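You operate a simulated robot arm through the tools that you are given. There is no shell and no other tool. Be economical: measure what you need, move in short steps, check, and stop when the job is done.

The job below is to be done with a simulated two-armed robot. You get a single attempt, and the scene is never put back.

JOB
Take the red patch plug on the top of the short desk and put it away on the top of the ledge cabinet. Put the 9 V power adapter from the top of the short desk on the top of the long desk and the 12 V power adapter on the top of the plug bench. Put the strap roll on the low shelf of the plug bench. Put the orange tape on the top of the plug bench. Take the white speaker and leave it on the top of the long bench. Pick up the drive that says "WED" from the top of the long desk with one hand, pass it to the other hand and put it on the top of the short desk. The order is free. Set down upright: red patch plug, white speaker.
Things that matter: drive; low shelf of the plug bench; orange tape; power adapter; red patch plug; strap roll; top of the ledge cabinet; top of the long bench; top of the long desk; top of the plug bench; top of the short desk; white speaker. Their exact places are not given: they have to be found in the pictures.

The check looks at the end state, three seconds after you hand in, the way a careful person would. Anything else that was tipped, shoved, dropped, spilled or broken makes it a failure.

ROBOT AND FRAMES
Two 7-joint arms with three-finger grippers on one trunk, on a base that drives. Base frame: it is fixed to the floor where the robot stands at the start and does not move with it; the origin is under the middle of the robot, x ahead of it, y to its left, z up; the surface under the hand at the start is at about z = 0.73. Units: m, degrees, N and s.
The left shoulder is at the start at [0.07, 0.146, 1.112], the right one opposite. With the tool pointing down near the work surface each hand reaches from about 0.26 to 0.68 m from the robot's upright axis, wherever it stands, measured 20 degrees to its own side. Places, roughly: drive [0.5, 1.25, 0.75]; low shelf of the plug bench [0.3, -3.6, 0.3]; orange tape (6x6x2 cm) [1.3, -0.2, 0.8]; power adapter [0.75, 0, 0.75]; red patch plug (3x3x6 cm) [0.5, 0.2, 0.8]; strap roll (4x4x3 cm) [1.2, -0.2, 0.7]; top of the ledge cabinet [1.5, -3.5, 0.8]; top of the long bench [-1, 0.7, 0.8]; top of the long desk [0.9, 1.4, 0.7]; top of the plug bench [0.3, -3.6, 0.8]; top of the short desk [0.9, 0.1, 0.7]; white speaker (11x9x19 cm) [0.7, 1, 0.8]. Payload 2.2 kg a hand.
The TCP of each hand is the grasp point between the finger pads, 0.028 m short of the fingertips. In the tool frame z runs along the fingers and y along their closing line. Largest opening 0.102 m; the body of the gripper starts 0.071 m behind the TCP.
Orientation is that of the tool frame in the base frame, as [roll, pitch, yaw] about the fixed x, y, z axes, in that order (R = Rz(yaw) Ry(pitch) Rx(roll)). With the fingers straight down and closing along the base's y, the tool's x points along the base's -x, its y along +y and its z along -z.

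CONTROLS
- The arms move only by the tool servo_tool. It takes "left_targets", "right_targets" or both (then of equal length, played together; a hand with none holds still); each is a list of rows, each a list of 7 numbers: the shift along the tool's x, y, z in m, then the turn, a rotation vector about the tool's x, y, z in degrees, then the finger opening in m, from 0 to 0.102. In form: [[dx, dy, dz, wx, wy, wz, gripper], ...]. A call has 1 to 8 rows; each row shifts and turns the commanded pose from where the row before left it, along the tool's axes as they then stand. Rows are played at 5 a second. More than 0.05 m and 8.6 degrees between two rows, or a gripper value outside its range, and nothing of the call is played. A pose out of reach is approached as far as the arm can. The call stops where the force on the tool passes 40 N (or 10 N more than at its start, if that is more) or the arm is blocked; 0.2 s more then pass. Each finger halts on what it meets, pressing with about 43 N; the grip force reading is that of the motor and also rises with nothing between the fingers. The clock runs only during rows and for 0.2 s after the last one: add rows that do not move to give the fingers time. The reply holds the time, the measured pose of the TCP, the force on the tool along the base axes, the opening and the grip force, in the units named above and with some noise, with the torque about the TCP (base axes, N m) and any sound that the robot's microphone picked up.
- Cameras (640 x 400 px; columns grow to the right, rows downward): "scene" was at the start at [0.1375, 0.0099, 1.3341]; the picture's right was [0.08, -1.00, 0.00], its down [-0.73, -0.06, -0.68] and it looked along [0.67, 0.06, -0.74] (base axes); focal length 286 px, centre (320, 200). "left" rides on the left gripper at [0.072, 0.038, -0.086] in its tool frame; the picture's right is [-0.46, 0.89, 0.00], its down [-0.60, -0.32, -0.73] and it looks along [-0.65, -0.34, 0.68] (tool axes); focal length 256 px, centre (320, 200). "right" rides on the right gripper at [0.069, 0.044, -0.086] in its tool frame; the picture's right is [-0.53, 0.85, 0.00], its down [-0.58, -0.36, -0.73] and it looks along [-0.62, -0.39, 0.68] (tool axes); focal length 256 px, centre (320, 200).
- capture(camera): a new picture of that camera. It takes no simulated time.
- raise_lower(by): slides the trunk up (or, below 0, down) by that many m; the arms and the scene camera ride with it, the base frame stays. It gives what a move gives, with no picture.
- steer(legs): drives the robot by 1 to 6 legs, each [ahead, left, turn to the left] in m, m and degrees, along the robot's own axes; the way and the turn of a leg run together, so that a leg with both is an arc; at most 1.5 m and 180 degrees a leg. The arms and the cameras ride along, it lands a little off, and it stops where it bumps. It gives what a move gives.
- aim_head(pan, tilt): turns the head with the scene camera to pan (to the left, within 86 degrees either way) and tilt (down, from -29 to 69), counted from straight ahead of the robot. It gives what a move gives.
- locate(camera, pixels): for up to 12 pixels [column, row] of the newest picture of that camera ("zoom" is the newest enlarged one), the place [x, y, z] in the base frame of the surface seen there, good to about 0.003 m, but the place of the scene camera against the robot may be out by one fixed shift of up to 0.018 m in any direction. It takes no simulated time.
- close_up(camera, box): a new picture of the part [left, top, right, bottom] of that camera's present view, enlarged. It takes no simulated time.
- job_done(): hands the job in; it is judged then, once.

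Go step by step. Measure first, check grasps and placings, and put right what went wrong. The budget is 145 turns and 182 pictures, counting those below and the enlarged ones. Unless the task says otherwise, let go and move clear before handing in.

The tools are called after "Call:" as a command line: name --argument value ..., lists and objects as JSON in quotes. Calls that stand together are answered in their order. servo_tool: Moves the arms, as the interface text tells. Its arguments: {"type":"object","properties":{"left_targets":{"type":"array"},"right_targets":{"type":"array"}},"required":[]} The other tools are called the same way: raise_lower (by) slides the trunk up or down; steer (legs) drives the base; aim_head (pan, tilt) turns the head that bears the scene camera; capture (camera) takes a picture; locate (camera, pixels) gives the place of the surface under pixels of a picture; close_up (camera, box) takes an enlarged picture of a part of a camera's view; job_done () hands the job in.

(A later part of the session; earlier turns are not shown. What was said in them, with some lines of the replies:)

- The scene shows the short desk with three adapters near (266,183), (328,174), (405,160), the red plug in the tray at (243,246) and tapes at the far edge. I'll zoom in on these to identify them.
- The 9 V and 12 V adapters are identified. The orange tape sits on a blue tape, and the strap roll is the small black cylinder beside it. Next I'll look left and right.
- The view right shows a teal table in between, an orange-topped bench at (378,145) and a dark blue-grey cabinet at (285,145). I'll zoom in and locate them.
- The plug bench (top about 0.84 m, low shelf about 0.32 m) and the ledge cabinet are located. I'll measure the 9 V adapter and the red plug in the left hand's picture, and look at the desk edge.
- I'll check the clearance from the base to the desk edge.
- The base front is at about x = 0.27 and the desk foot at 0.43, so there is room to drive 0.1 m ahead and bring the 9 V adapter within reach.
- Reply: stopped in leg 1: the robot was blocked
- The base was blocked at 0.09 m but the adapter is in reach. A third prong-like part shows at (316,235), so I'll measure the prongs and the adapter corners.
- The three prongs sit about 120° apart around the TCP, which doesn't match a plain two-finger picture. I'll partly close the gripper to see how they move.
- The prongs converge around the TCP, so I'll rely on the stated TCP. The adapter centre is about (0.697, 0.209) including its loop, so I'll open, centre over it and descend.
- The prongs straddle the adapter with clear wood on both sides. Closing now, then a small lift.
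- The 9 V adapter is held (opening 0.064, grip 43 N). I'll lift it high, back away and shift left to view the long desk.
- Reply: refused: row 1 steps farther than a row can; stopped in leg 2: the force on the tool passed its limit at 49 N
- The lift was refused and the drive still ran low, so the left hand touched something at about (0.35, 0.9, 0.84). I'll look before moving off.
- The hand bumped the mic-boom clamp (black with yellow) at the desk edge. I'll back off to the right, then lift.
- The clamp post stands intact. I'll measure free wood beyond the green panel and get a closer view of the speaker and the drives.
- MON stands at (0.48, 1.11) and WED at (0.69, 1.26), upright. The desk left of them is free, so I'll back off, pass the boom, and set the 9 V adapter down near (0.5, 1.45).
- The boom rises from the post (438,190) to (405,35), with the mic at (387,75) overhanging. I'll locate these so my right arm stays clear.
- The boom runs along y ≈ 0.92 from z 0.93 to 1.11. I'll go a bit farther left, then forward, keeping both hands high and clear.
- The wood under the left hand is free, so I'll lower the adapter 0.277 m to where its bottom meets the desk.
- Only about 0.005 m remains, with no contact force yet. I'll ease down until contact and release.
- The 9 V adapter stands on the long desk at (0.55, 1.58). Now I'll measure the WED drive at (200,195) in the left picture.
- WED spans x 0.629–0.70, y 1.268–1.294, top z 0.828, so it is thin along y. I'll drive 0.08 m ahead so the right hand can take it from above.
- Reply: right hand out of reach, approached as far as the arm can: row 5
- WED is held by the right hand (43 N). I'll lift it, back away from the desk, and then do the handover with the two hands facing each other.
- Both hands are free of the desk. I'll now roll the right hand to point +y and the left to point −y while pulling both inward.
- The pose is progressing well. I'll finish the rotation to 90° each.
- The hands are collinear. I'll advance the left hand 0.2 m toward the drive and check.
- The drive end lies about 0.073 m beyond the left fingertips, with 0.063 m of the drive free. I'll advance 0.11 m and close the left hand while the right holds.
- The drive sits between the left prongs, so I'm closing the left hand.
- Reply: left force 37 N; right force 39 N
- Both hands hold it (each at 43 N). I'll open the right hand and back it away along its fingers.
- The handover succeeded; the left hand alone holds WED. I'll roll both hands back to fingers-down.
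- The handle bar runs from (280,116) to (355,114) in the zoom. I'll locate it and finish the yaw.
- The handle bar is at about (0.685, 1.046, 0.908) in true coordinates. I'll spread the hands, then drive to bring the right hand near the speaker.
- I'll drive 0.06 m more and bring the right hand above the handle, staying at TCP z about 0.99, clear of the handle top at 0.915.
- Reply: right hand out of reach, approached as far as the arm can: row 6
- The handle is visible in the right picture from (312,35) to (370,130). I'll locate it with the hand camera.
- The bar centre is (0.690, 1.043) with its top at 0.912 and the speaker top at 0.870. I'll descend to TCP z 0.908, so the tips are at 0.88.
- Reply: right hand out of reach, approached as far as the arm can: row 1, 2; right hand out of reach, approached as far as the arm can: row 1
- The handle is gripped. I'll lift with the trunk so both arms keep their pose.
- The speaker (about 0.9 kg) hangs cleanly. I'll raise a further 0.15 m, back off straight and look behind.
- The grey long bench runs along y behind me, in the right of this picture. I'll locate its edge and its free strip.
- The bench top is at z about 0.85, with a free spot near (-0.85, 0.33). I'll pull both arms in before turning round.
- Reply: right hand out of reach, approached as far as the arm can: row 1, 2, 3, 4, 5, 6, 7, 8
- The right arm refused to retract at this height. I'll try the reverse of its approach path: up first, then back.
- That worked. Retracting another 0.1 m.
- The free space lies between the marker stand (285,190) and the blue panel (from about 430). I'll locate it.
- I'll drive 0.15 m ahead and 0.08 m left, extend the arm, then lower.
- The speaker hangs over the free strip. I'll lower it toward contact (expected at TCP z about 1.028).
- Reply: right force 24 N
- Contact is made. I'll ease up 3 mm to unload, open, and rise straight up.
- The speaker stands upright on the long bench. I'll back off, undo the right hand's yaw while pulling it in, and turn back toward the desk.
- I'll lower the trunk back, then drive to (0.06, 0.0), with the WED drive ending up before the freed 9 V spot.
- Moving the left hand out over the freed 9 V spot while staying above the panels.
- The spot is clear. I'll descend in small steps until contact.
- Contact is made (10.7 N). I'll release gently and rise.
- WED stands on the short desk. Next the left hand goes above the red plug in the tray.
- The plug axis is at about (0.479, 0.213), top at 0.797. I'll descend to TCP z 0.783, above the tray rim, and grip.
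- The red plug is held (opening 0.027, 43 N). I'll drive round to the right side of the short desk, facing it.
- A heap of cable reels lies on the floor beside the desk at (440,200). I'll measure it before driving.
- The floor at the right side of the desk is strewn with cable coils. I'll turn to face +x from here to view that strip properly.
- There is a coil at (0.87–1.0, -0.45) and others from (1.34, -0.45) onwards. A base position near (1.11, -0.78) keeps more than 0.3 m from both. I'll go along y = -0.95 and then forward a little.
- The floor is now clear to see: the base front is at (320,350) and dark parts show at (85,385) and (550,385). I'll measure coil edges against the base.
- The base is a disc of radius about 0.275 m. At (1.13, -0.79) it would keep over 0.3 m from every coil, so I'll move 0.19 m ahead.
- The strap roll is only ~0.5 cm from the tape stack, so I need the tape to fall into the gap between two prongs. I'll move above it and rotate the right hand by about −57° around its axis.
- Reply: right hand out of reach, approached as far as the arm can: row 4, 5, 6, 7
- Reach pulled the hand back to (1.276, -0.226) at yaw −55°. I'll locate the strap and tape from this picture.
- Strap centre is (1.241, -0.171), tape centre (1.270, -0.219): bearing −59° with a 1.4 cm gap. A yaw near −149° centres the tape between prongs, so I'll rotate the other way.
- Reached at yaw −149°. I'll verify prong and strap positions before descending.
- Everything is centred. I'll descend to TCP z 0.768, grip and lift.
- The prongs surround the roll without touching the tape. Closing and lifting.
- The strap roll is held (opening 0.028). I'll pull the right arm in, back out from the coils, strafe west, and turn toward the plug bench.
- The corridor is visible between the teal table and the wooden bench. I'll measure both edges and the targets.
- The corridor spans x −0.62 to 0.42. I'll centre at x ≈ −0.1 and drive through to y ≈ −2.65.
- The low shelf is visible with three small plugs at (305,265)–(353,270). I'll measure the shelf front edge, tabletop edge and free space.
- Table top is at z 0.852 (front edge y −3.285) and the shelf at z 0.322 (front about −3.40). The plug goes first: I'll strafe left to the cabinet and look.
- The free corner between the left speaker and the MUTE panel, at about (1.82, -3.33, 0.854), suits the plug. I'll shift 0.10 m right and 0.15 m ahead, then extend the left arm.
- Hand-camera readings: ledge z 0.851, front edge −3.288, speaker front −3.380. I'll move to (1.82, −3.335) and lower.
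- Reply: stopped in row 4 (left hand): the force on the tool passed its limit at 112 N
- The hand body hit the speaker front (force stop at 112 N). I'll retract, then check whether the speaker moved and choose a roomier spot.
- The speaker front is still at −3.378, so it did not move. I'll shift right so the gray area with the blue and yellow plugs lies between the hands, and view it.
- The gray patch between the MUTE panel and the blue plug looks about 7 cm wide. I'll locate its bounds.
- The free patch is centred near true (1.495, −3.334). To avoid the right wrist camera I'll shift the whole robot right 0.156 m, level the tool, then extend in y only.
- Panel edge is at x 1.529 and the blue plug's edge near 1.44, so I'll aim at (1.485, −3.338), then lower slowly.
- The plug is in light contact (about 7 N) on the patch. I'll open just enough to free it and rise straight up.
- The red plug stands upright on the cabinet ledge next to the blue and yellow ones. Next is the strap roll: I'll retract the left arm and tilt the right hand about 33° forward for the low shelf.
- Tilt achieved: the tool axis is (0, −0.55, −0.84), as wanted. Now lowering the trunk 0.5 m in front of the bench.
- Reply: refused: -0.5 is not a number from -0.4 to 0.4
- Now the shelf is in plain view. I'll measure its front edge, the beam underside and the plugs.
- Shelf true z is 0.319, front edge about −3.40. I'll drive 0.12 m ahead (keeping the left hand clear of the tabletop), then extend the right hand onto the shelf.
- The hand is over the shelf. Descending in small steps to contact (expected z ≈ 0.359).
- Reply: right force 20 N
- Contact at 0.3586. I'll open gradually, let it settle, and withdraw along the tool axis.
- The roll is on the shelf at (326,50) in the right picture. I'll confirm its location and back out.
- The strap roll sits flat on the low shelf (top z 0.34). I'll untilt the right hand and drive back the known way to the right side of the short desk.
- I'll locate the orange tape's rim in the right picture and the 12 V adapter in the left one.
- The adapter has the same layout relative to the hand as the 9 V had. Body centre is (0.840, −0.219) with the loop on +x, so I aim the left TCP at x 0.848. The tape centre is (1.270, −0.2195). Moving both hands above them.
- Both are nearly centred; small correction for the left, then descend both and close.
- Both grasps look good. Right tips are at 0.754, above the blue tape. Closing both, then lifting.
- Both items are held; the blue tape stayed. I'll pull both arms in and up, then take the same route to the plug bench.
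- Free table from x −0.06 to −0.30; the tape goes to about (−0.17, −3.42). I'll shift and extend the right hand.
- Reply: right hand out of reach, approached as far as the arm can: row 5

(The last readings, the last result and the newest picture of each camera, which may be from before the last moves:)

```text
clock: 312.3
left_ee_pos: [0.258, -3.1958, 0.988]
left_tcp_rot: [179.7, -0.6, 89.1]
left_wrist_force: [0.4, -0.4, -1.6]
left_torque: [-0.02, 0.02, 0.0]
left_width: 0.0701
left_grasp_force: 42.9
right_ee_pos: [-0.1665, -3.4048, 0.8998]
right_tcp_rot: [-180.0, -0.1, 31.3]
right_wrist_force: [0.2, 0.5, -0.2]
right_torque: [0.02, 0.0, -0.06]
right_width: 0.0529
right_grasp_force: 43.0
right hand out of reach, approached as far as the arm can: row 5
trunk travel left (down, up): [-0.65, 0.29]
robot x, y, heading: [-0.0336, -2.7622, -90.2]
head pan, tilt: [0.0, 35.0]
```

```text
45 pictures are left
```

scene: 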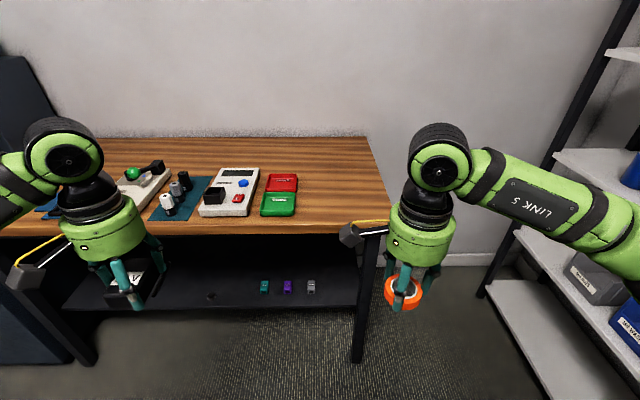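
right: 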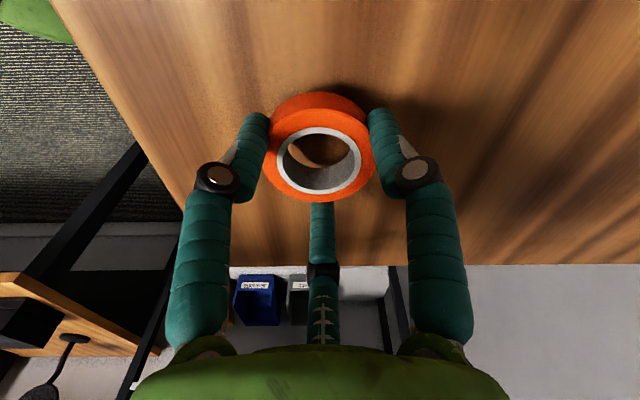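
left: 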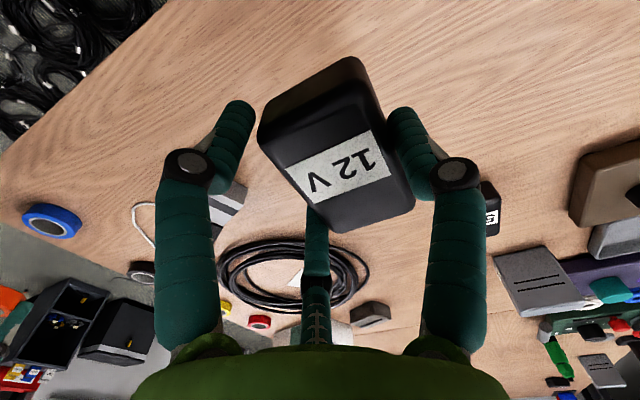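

The tape is over free wood about 1.5 cm above the top. Lowering in small steps to contact.

Call:
servo_tool --right_targets '[[0, 0, 0.007, 0, 0, 0, 0.035], [0, 0, 0.004, 0, 0, 0, 0.035], [0, 0, 0.003, 0, 0, 0, 0.035], [0, 0, 0.003, 0, 0, 0, 0.035], [0, 0, 0, 0, 0, 0, 0.035]]'

```text
clock: 313.5
left_ee_pos: [0.2595, -3.194, 0.9878]
left_tcp_rot: [179.8, -0.6, 89.0]
left_wrist_force: [-0.4, -0.1, -1.6]
left_torque: [-0.01, 0.0, -0.01]
left_width: 0.0702
left_grasp_force: 42.9
right_ee_pos: [-0.1664, -3.4033, 0.882]
right_tcp_rot: [-180.0, -0.1, 31.4]
right_wrist_force: [0.4, 0.5, 1.5]
right_torque: [-0.01, -0.01, 0.04]
right_width: 0.0531
right_grasp_force: 43.0
trunk travel left (down, up): [-0.65, 0.29]
robot x, y, heading: [-0.0318, -2.7629, -90.1]
head pan, tilt: [0.0, 35.0]
```

Call:
servo_tool --right_targets '[[0, 0, 0.002, 0, 0, 0, 0.035], [0, 0, 0, 0, 0, 0, 0.05], [0, 0, 0, 0, 0, 0, 0.07], [0, 0, 0, 0, 0, 0, 0.08], [0, 0, -0.03, 0, 0, 0, 0.08], [0, 0, -0.04, 0, 0, 0, 0.08], [0, 0, -0.04, 0, 0, 0, 0.08]]'

Call:
capture --camera "right"

```text
clock: 315.1
left_ee_pos: [0.2599, -3.1944, 0.9874]
left_tcp_rot: [179.8, -0.5, 89.0]
left_wrist_force: [0.1, -0.6, -1.0]
left_torque: [0.0, 0.01, 0.0]
left_width: 0.07
left_grasp_force: 43.1
right_ee_pos: [-0.1664, -3.4022, 0.9915]
right_tcp_rot: [180.0, -0.1, 31.5]
right_wrist_force: [0.5, 0.0, 0.0]
right_torque: [-0.01, -0.02, 0.0]
right_width: 0.08
right_grasp_force: 0.0
trunk travel left (down, up): [-0.65, 0.29]
robot x, y, heading: [-0.0326, -2.7617, -90.1]
head pan, tilt: [0.0, 35.0]
```

```text
44 pictures are left
```

right: 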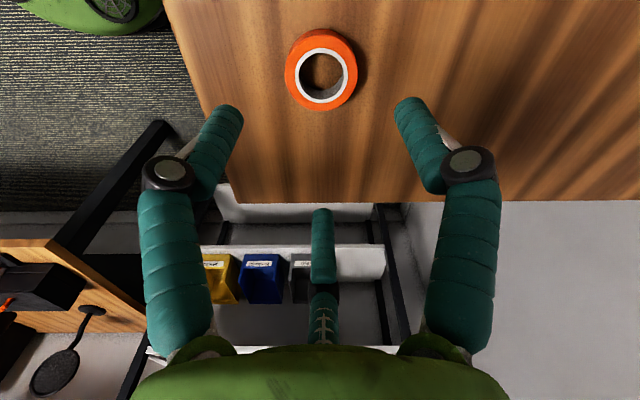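

The orange tape lies on the bench. I'll retract the right arm, then strafe left to place the 12 V adapter on the bench's left end.

Call:
servo_tool --right_targets '[[0.0234, -0.0396, 0, 0, 0, 0, 0.08], [0.0234, -0.0396, 0, 0, 0, 0, 0.08], [0.0234, -0.0396, 0, 0, 0, 0, 0.08], [0.0234, -0.0396, 0, 0, 0, 0, 0.08], [0.0234, -0.0396, 0, 0, 0, 0, 0.08]]'

Call:
steer --legs '[[0, 0.53, 0]]'

Call:
aim_head --pan 15 --tilt 40

Call:
capture --camera "scene"

Call:
capture --camera "left"

```text
clock: 316.3
left_ee_pos: [0.2593, -3.1927, 0.9884]
left_tcp_rot: [179.9, -0.6, 89.0]
left_wrist_force: [0.1, -0.6, -0.8]
left_torque: [-0.05, 0.06, 0.01]
left_width: 0.0702
left_grasp_force: 42.7
right_ee_pos: [-0.1704, -3.1736, 0.9891]
right_tcp_rot: [-179.9, 0.0, 31.3]
right_wrist_force: [-0.2, 0.6, 0.4]
right_torque: [-0.01, 0.02, 0.01]
right_width: 0.08
right_grasp_force: 0.2
trunk travel left (down, up): [-0.65, 0.29]
robot x, y, heading: [-0.0319, -2.7635, -89.5]
head pan, tilt: [0.0, 35.0]
```

```text
clock: 319.4
left_ee_pos: [0.7884, -3.1948, 0.9885]
left_tcp_rot: [179.7, -0.5, 88.8]
left_wrist_force: [-0.1, -0.8, -1.9]
left_torque: [0.0, 0.02, 0.02]
left_width: 0.0702
left_grasp_force: 42.9
right_ee_pos: [0.3598, -3.1762, 0.9894]
right_tcp_rot: [-180.0, -0.1, 31.2]
right_wrist_force: [0.6, 0.0, 0.4]
right_torque: [-0.02, 0.02, 0.01]
right_width: 0.0801
right_grasp_force: 0.0
trunk travel left (down, up): [-0.65, 0.29]
robot x, y, heading: [0.4999, -2.7638, -90.3]
head pan, tilt: [0.0, 35.0]
```

```text
clock: 320.2
left_ee_pos: [0.788, -3.1953, 0.9874]
left_tcp_rot: [179.8, -0.7, 88.8]
left_wrist_force: [-0.5, 0.0, -2.2]
left_torque: [-0.02, 0.02, -0.02]
left_width: 0.07
left_grasp_force: 42.5
right_ee_pos: [0.3604, -3.1758, 0.9901]
right_tcp_rot: [-179.9, -0.1, 31.2]
right_wrist_force: [-0.1, 0.0, 0.3]
right_torque: [-0.01, 0.03, 0.02]
right_width: 0.0799
right_grasp_force: 0.1
trunk travel left (down, up): [-0.65, 0.29]
robot x, y, heading: [0.4997, -2.76, -90.0]
head pan, tilt: [15.0, 40.0]
```

```text
43 pictures are left
```

scene: 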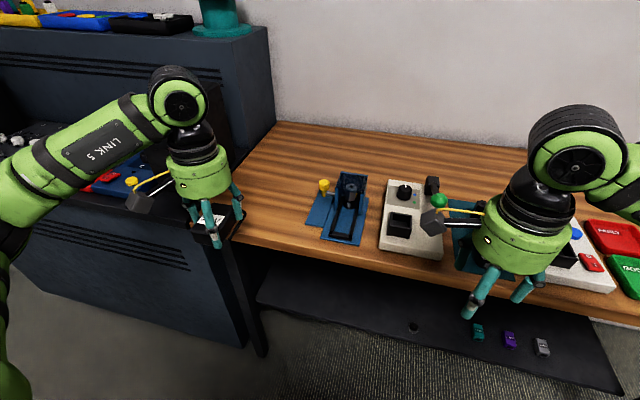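

```text
42 pictures are left
```

left: 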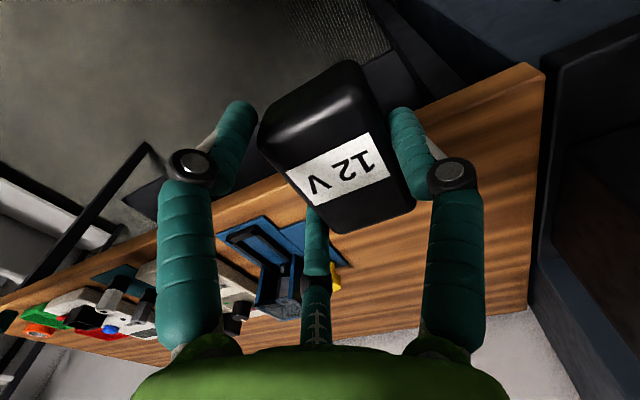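

Call:
locate --camera "scene" --pixels '[[265, 215], [275, 185], [303, 220], [320, 183], [245, 235], [255, 175], [290, 240]]'

Call:
locate --camera "left" --pixels '[[450, 130], [500, 180], [535, 72], [520, 300], [400, 250], [270, 225], [340, 285], [555, 150]]'

```text
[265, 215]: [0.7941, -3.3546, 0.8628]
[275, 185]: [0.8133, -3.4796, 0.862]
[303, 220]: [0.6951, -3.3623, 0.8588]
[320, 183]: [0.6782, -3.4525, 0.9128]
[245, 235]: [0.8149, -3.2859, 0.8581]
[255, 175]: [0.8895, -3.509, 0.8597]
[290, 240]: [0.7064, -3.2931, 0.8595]
```

```text
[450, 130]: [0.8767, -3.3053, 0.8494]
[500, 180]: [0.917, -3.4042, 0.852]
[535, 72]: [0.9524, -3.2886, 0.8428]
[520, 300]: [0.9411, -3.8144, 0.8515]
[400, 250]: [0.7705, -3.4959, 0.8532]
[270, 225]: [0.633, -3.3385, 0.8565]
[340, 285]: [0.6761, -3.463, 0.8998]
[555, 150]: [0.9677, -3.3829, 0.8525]
```

Free wood spans x 0.72–0.95. I'll go 0.08 m ahead and put the adapter down near (0.815, −3.39).

Call:
steer --legs '[[0.08, 0, 0]]'

Call:
servo_tool --left_targets '[[-0.039, 0.009, 0, 0, 0, 0, 0.03], [-0.038, 0.009, 0, 0, 0, 0, 0.03], [-0.038, 0.009, 0, 0, 0, 0, 0.03], [0, 0, 0.04, 0, 0, 0, 0.03], [0, 0, 0.04, 0, 0, 0, 0.03], [0, 0, 0.01, 0, 0, 0, 0.03], [0, 0, 0, 0, 0, 0, 0.03]]'

Call:
capture --camera "left"

```text
clock: 321.2
left_ee_pos: [0.7881, -3.2751, 0.9876]
left_tcp_rot: [179.8, -0.7, 88.7]
left_wrist_force: [-0.6, -0.3, -1.5]
left_torque: [0.05, 0.04, 0.04]
left_width: 0.07
left_grasp_force: 43.0
right_ee_pos: [0.3603, -3.2536, 0.9895]
right_tcp_rot: [-179.9, 0.0, 31.2]
right_wrist_force: [0.0, 0.3, -0.6]
right_torque: [0.02, -0.02, -0.02]
right_width: 0.0802
right_grasp_force: 0.1
trunk travel left (down, up): [-0.65, 0.29]
robot x, y, heading: [0.4974, -2.8459, -90.2]
head pan, tilt: [15.0, 40.0]
```

```text
clock: 322.8
left_ee_pos: [0.8145, -3.3897, 0.8958]
left_tcp_rot: [179.9, -0.6, 88.9]
left_wrist_force: [0.6, 0.3, -1.3]
left_torque: [0.01, 0.0, 0.01]
left_width: 0.07
left_grasp_force: 43.2
right_ee_pos: [0.3597, -3.2543, 0.9903]
right_tcp_rot: [-179.9, -0.1, 31.2]
right_wrist_force: [0.1, 0.5, -0.1]
right_torque: [-0.02, 0.01, -0.03]
right_width: 0.0799
right_grasp_force: 0.0
trunk travel left (down, up): [-0.65, 0.29]
robot x, y, heading: [0.5019, -2.8434, -90.0]
head pan, tilt: [15.0, 40.0]
```

```text
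41 pictures are left
```

left: 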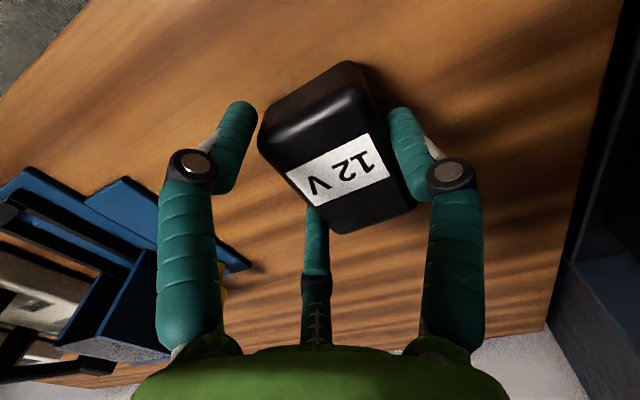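

Call:
servo_tool --left_targets '[[0, 0, 0.004, 0, 0, 0, 0.03], [0, 0, 0.003, 0, 0, 0, 0.03], [0, 0, 0.003, 0, 0, 0, 0.03], [0, 0, 0, 0, 0, 0, 0.03]]'

```text
clock: 323.8
left_ee_pos: [0.8128, -3.3896, 0.8871]
left_tcp_rot: [179.8, -0.5, 88.8]
left_wrist_force: [1.0, -1.2, 5.6]
left_torque: [0.19, -0.06, -0.08]
left_width: 0.0697
left_grasp_force: 43.0
right_ee_pos: [0.3579, -3.2528, 0.9897]
right_tcp_rot: [-180.0, -0.1, 31.1]
right_wrist_force: [-0.4, 0.6, 0.9]
right_torque: [-0.03, -0.02, 0.01]
right_width: 0.0802
right_grasp_force: 0.0
trunk travel left (down, up): [-0.65, 0.29]
robot x, y, heading: [0.5017, -2.8404, -90.0]
head pan, tilt: [15.0, 40.0]
```

Contact (5.6 N). Releasing and rising.

Call:
servo_tool --left_targets '[[0, 0, 0, 0, 0, 0, 0.08], [0, 0, 0, 0, 0, 0, 0.1], [0, 0, 0, 0, 0, 0, 0.1], [0, 0, -0.03, 0, 0, 0, 0.1], [0, 0, -0.05, 0, 0, 0, 0.1], [0, 0, -0.04, 0, 0, 0, 0.1], [0.04, 0, 0, 0, 0, 0, 0.1], [0.04, 0, 0, 0, 0, 0, 0.1]]'

Call:
capture --camera "scene"

```text
clock: 325.6
left_ee_pos: [0.8155, -3.3103, 1.0091]
left_tcp_rot: [179.7, -0.5, 88.9]
left_wrist_force: [-0.9, 0.0, 0.4]
left_torque: [-0.05, 0.01, 0.0]
left_width: 0.1001
left_grasp_force: 0.1
right_ee_pos: [0.3594, -3.2526, 0.9897]
right_tcp_rot: [180.0, 0.0, 31.2]
right_wrist_force: [0.0, 0.1, 0.1]
right_torque: [0.01, -0.02, 0.0]
right_width: 0.08
right_grasp_force: 0.0
trunk travel left (down, up): [-0.65, 0.29]
robot x, y, heading: [0.5031, -2.8398, -90.0]
head pan, tilt: [15.0, 40.0]
```

```text
40 pictures are left
```

scene: 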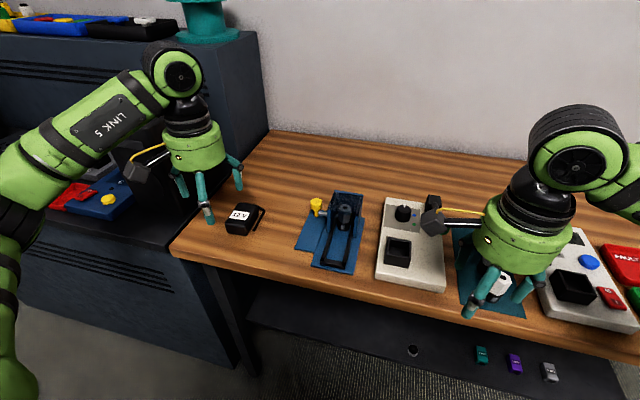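

The 12 V adapter rests on the bench, and the strap roll is visible on the shelf at (413,350). I'll back away and take a last look.

Call:
steer --legs '[[-0.3, 0, 0]]'

Call:
aim_head --pan 0 --tilt 28

Call:
capture --camera "scene"

```text
clock: 327.7
left_ee_pos: [0.8171, -3.0123, 1.0075]
left_tcp_rot: [179.9, -0.6, 88.9]
left_wrist_force: [-0.8, 0.4, 0.7]
left_torque: [0.0, 0.0, 0.01]
left_width: 0.0999
left_grasp_force: 0.0
right_ee_pos: [0.3597, -2.9559, 0.9881]
right_tcp_rot: [-179.9, -0.1, 31.3]
right_wrist_force: [1.1, 0.2, -1.0]
right_torque: [-0.02, -0.01, -0.01]
right_width: 0.0801
right_grasp_force: 0.1
trunk travel left (down, up): [-0.65, 0.29]
robot x, y, heading: [0.5014, -2.5411, -90.5]
head pan, tilt: [15.0, 40.0]
```

```text
clock: 328.4
left_ee_pos: [0.8157, -3.0127, 1.0079]
left_tcp_rot: [179.8, -0.6, 88.9]
left_wrist_force: [0.0, -0.1, -0.1]
left_torque: [-0.02, 0.01, -0.06]
left_width: 0.1004
left_grasp_force: 0.1
right_ee_pos: [0.3602, -2.9553, 0.9874]
right_tcp_rot: [180.0, 0.0, 31.3]
right_wrist_force: [0.5, -0.7, -0.6]
right_torque: [0.0, -0.04, -0.02]
right_width: 0.0801
right_grasp_force: 0.0
trunk travel left (down, up): [-0.65, 0.29]
robot x, y, heading: [0.5034, -2.5453, -90.3]
head pan, tilt: [0.0, 28.0]
```

```text
39 pictures are left
```

scene: 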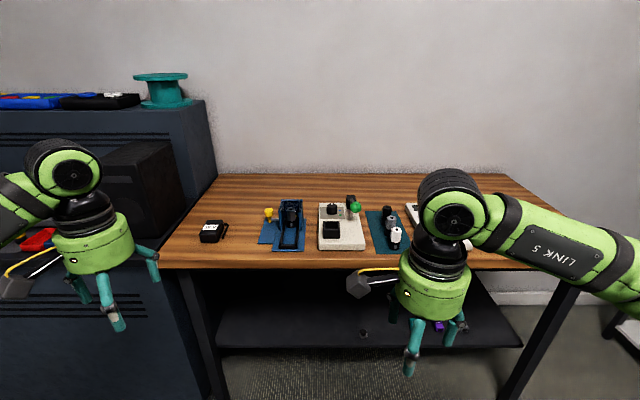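

The final picture shows the 12 V adapter on the bench at (213,231) and the strap roll on the shelf at (363,333); both hands are empty and clear, so I'm handing in.

Call:
job_done

```text
The job is handed in.
```

I've handed in the job with all seven items moved to where you asked; I don't have the check's result.

- **Red patch plug:** it stands upright on the ledge of the ledge cabinet. I took "top" to mean that ledge, about 0.85 m up, which matches the height you gave.
- **9 V adapter:** it is on the long desk.
- **12 V adapter and orange tape:** both are on top of the plug bench.
- **Strap roll:** it sits flat on the low shelf of the plug bench.
- **White speaker:** it stands upright on the long bench.
- **WED drive:** it was passed from the right hand to the left and stands on the short desk, upside down from how it stood before.

There were three bumps along the way:

- **Short desk foot:** the base touched it once early on.
- **Microphone boom clamp on the long desk:** the left hand hit it with 49 N; it looked unmoved afterwards.
- **Black speaker on the ledge cabinet:** the left hand hit it with 112 N; its front measured within 2 mm of where it was before.
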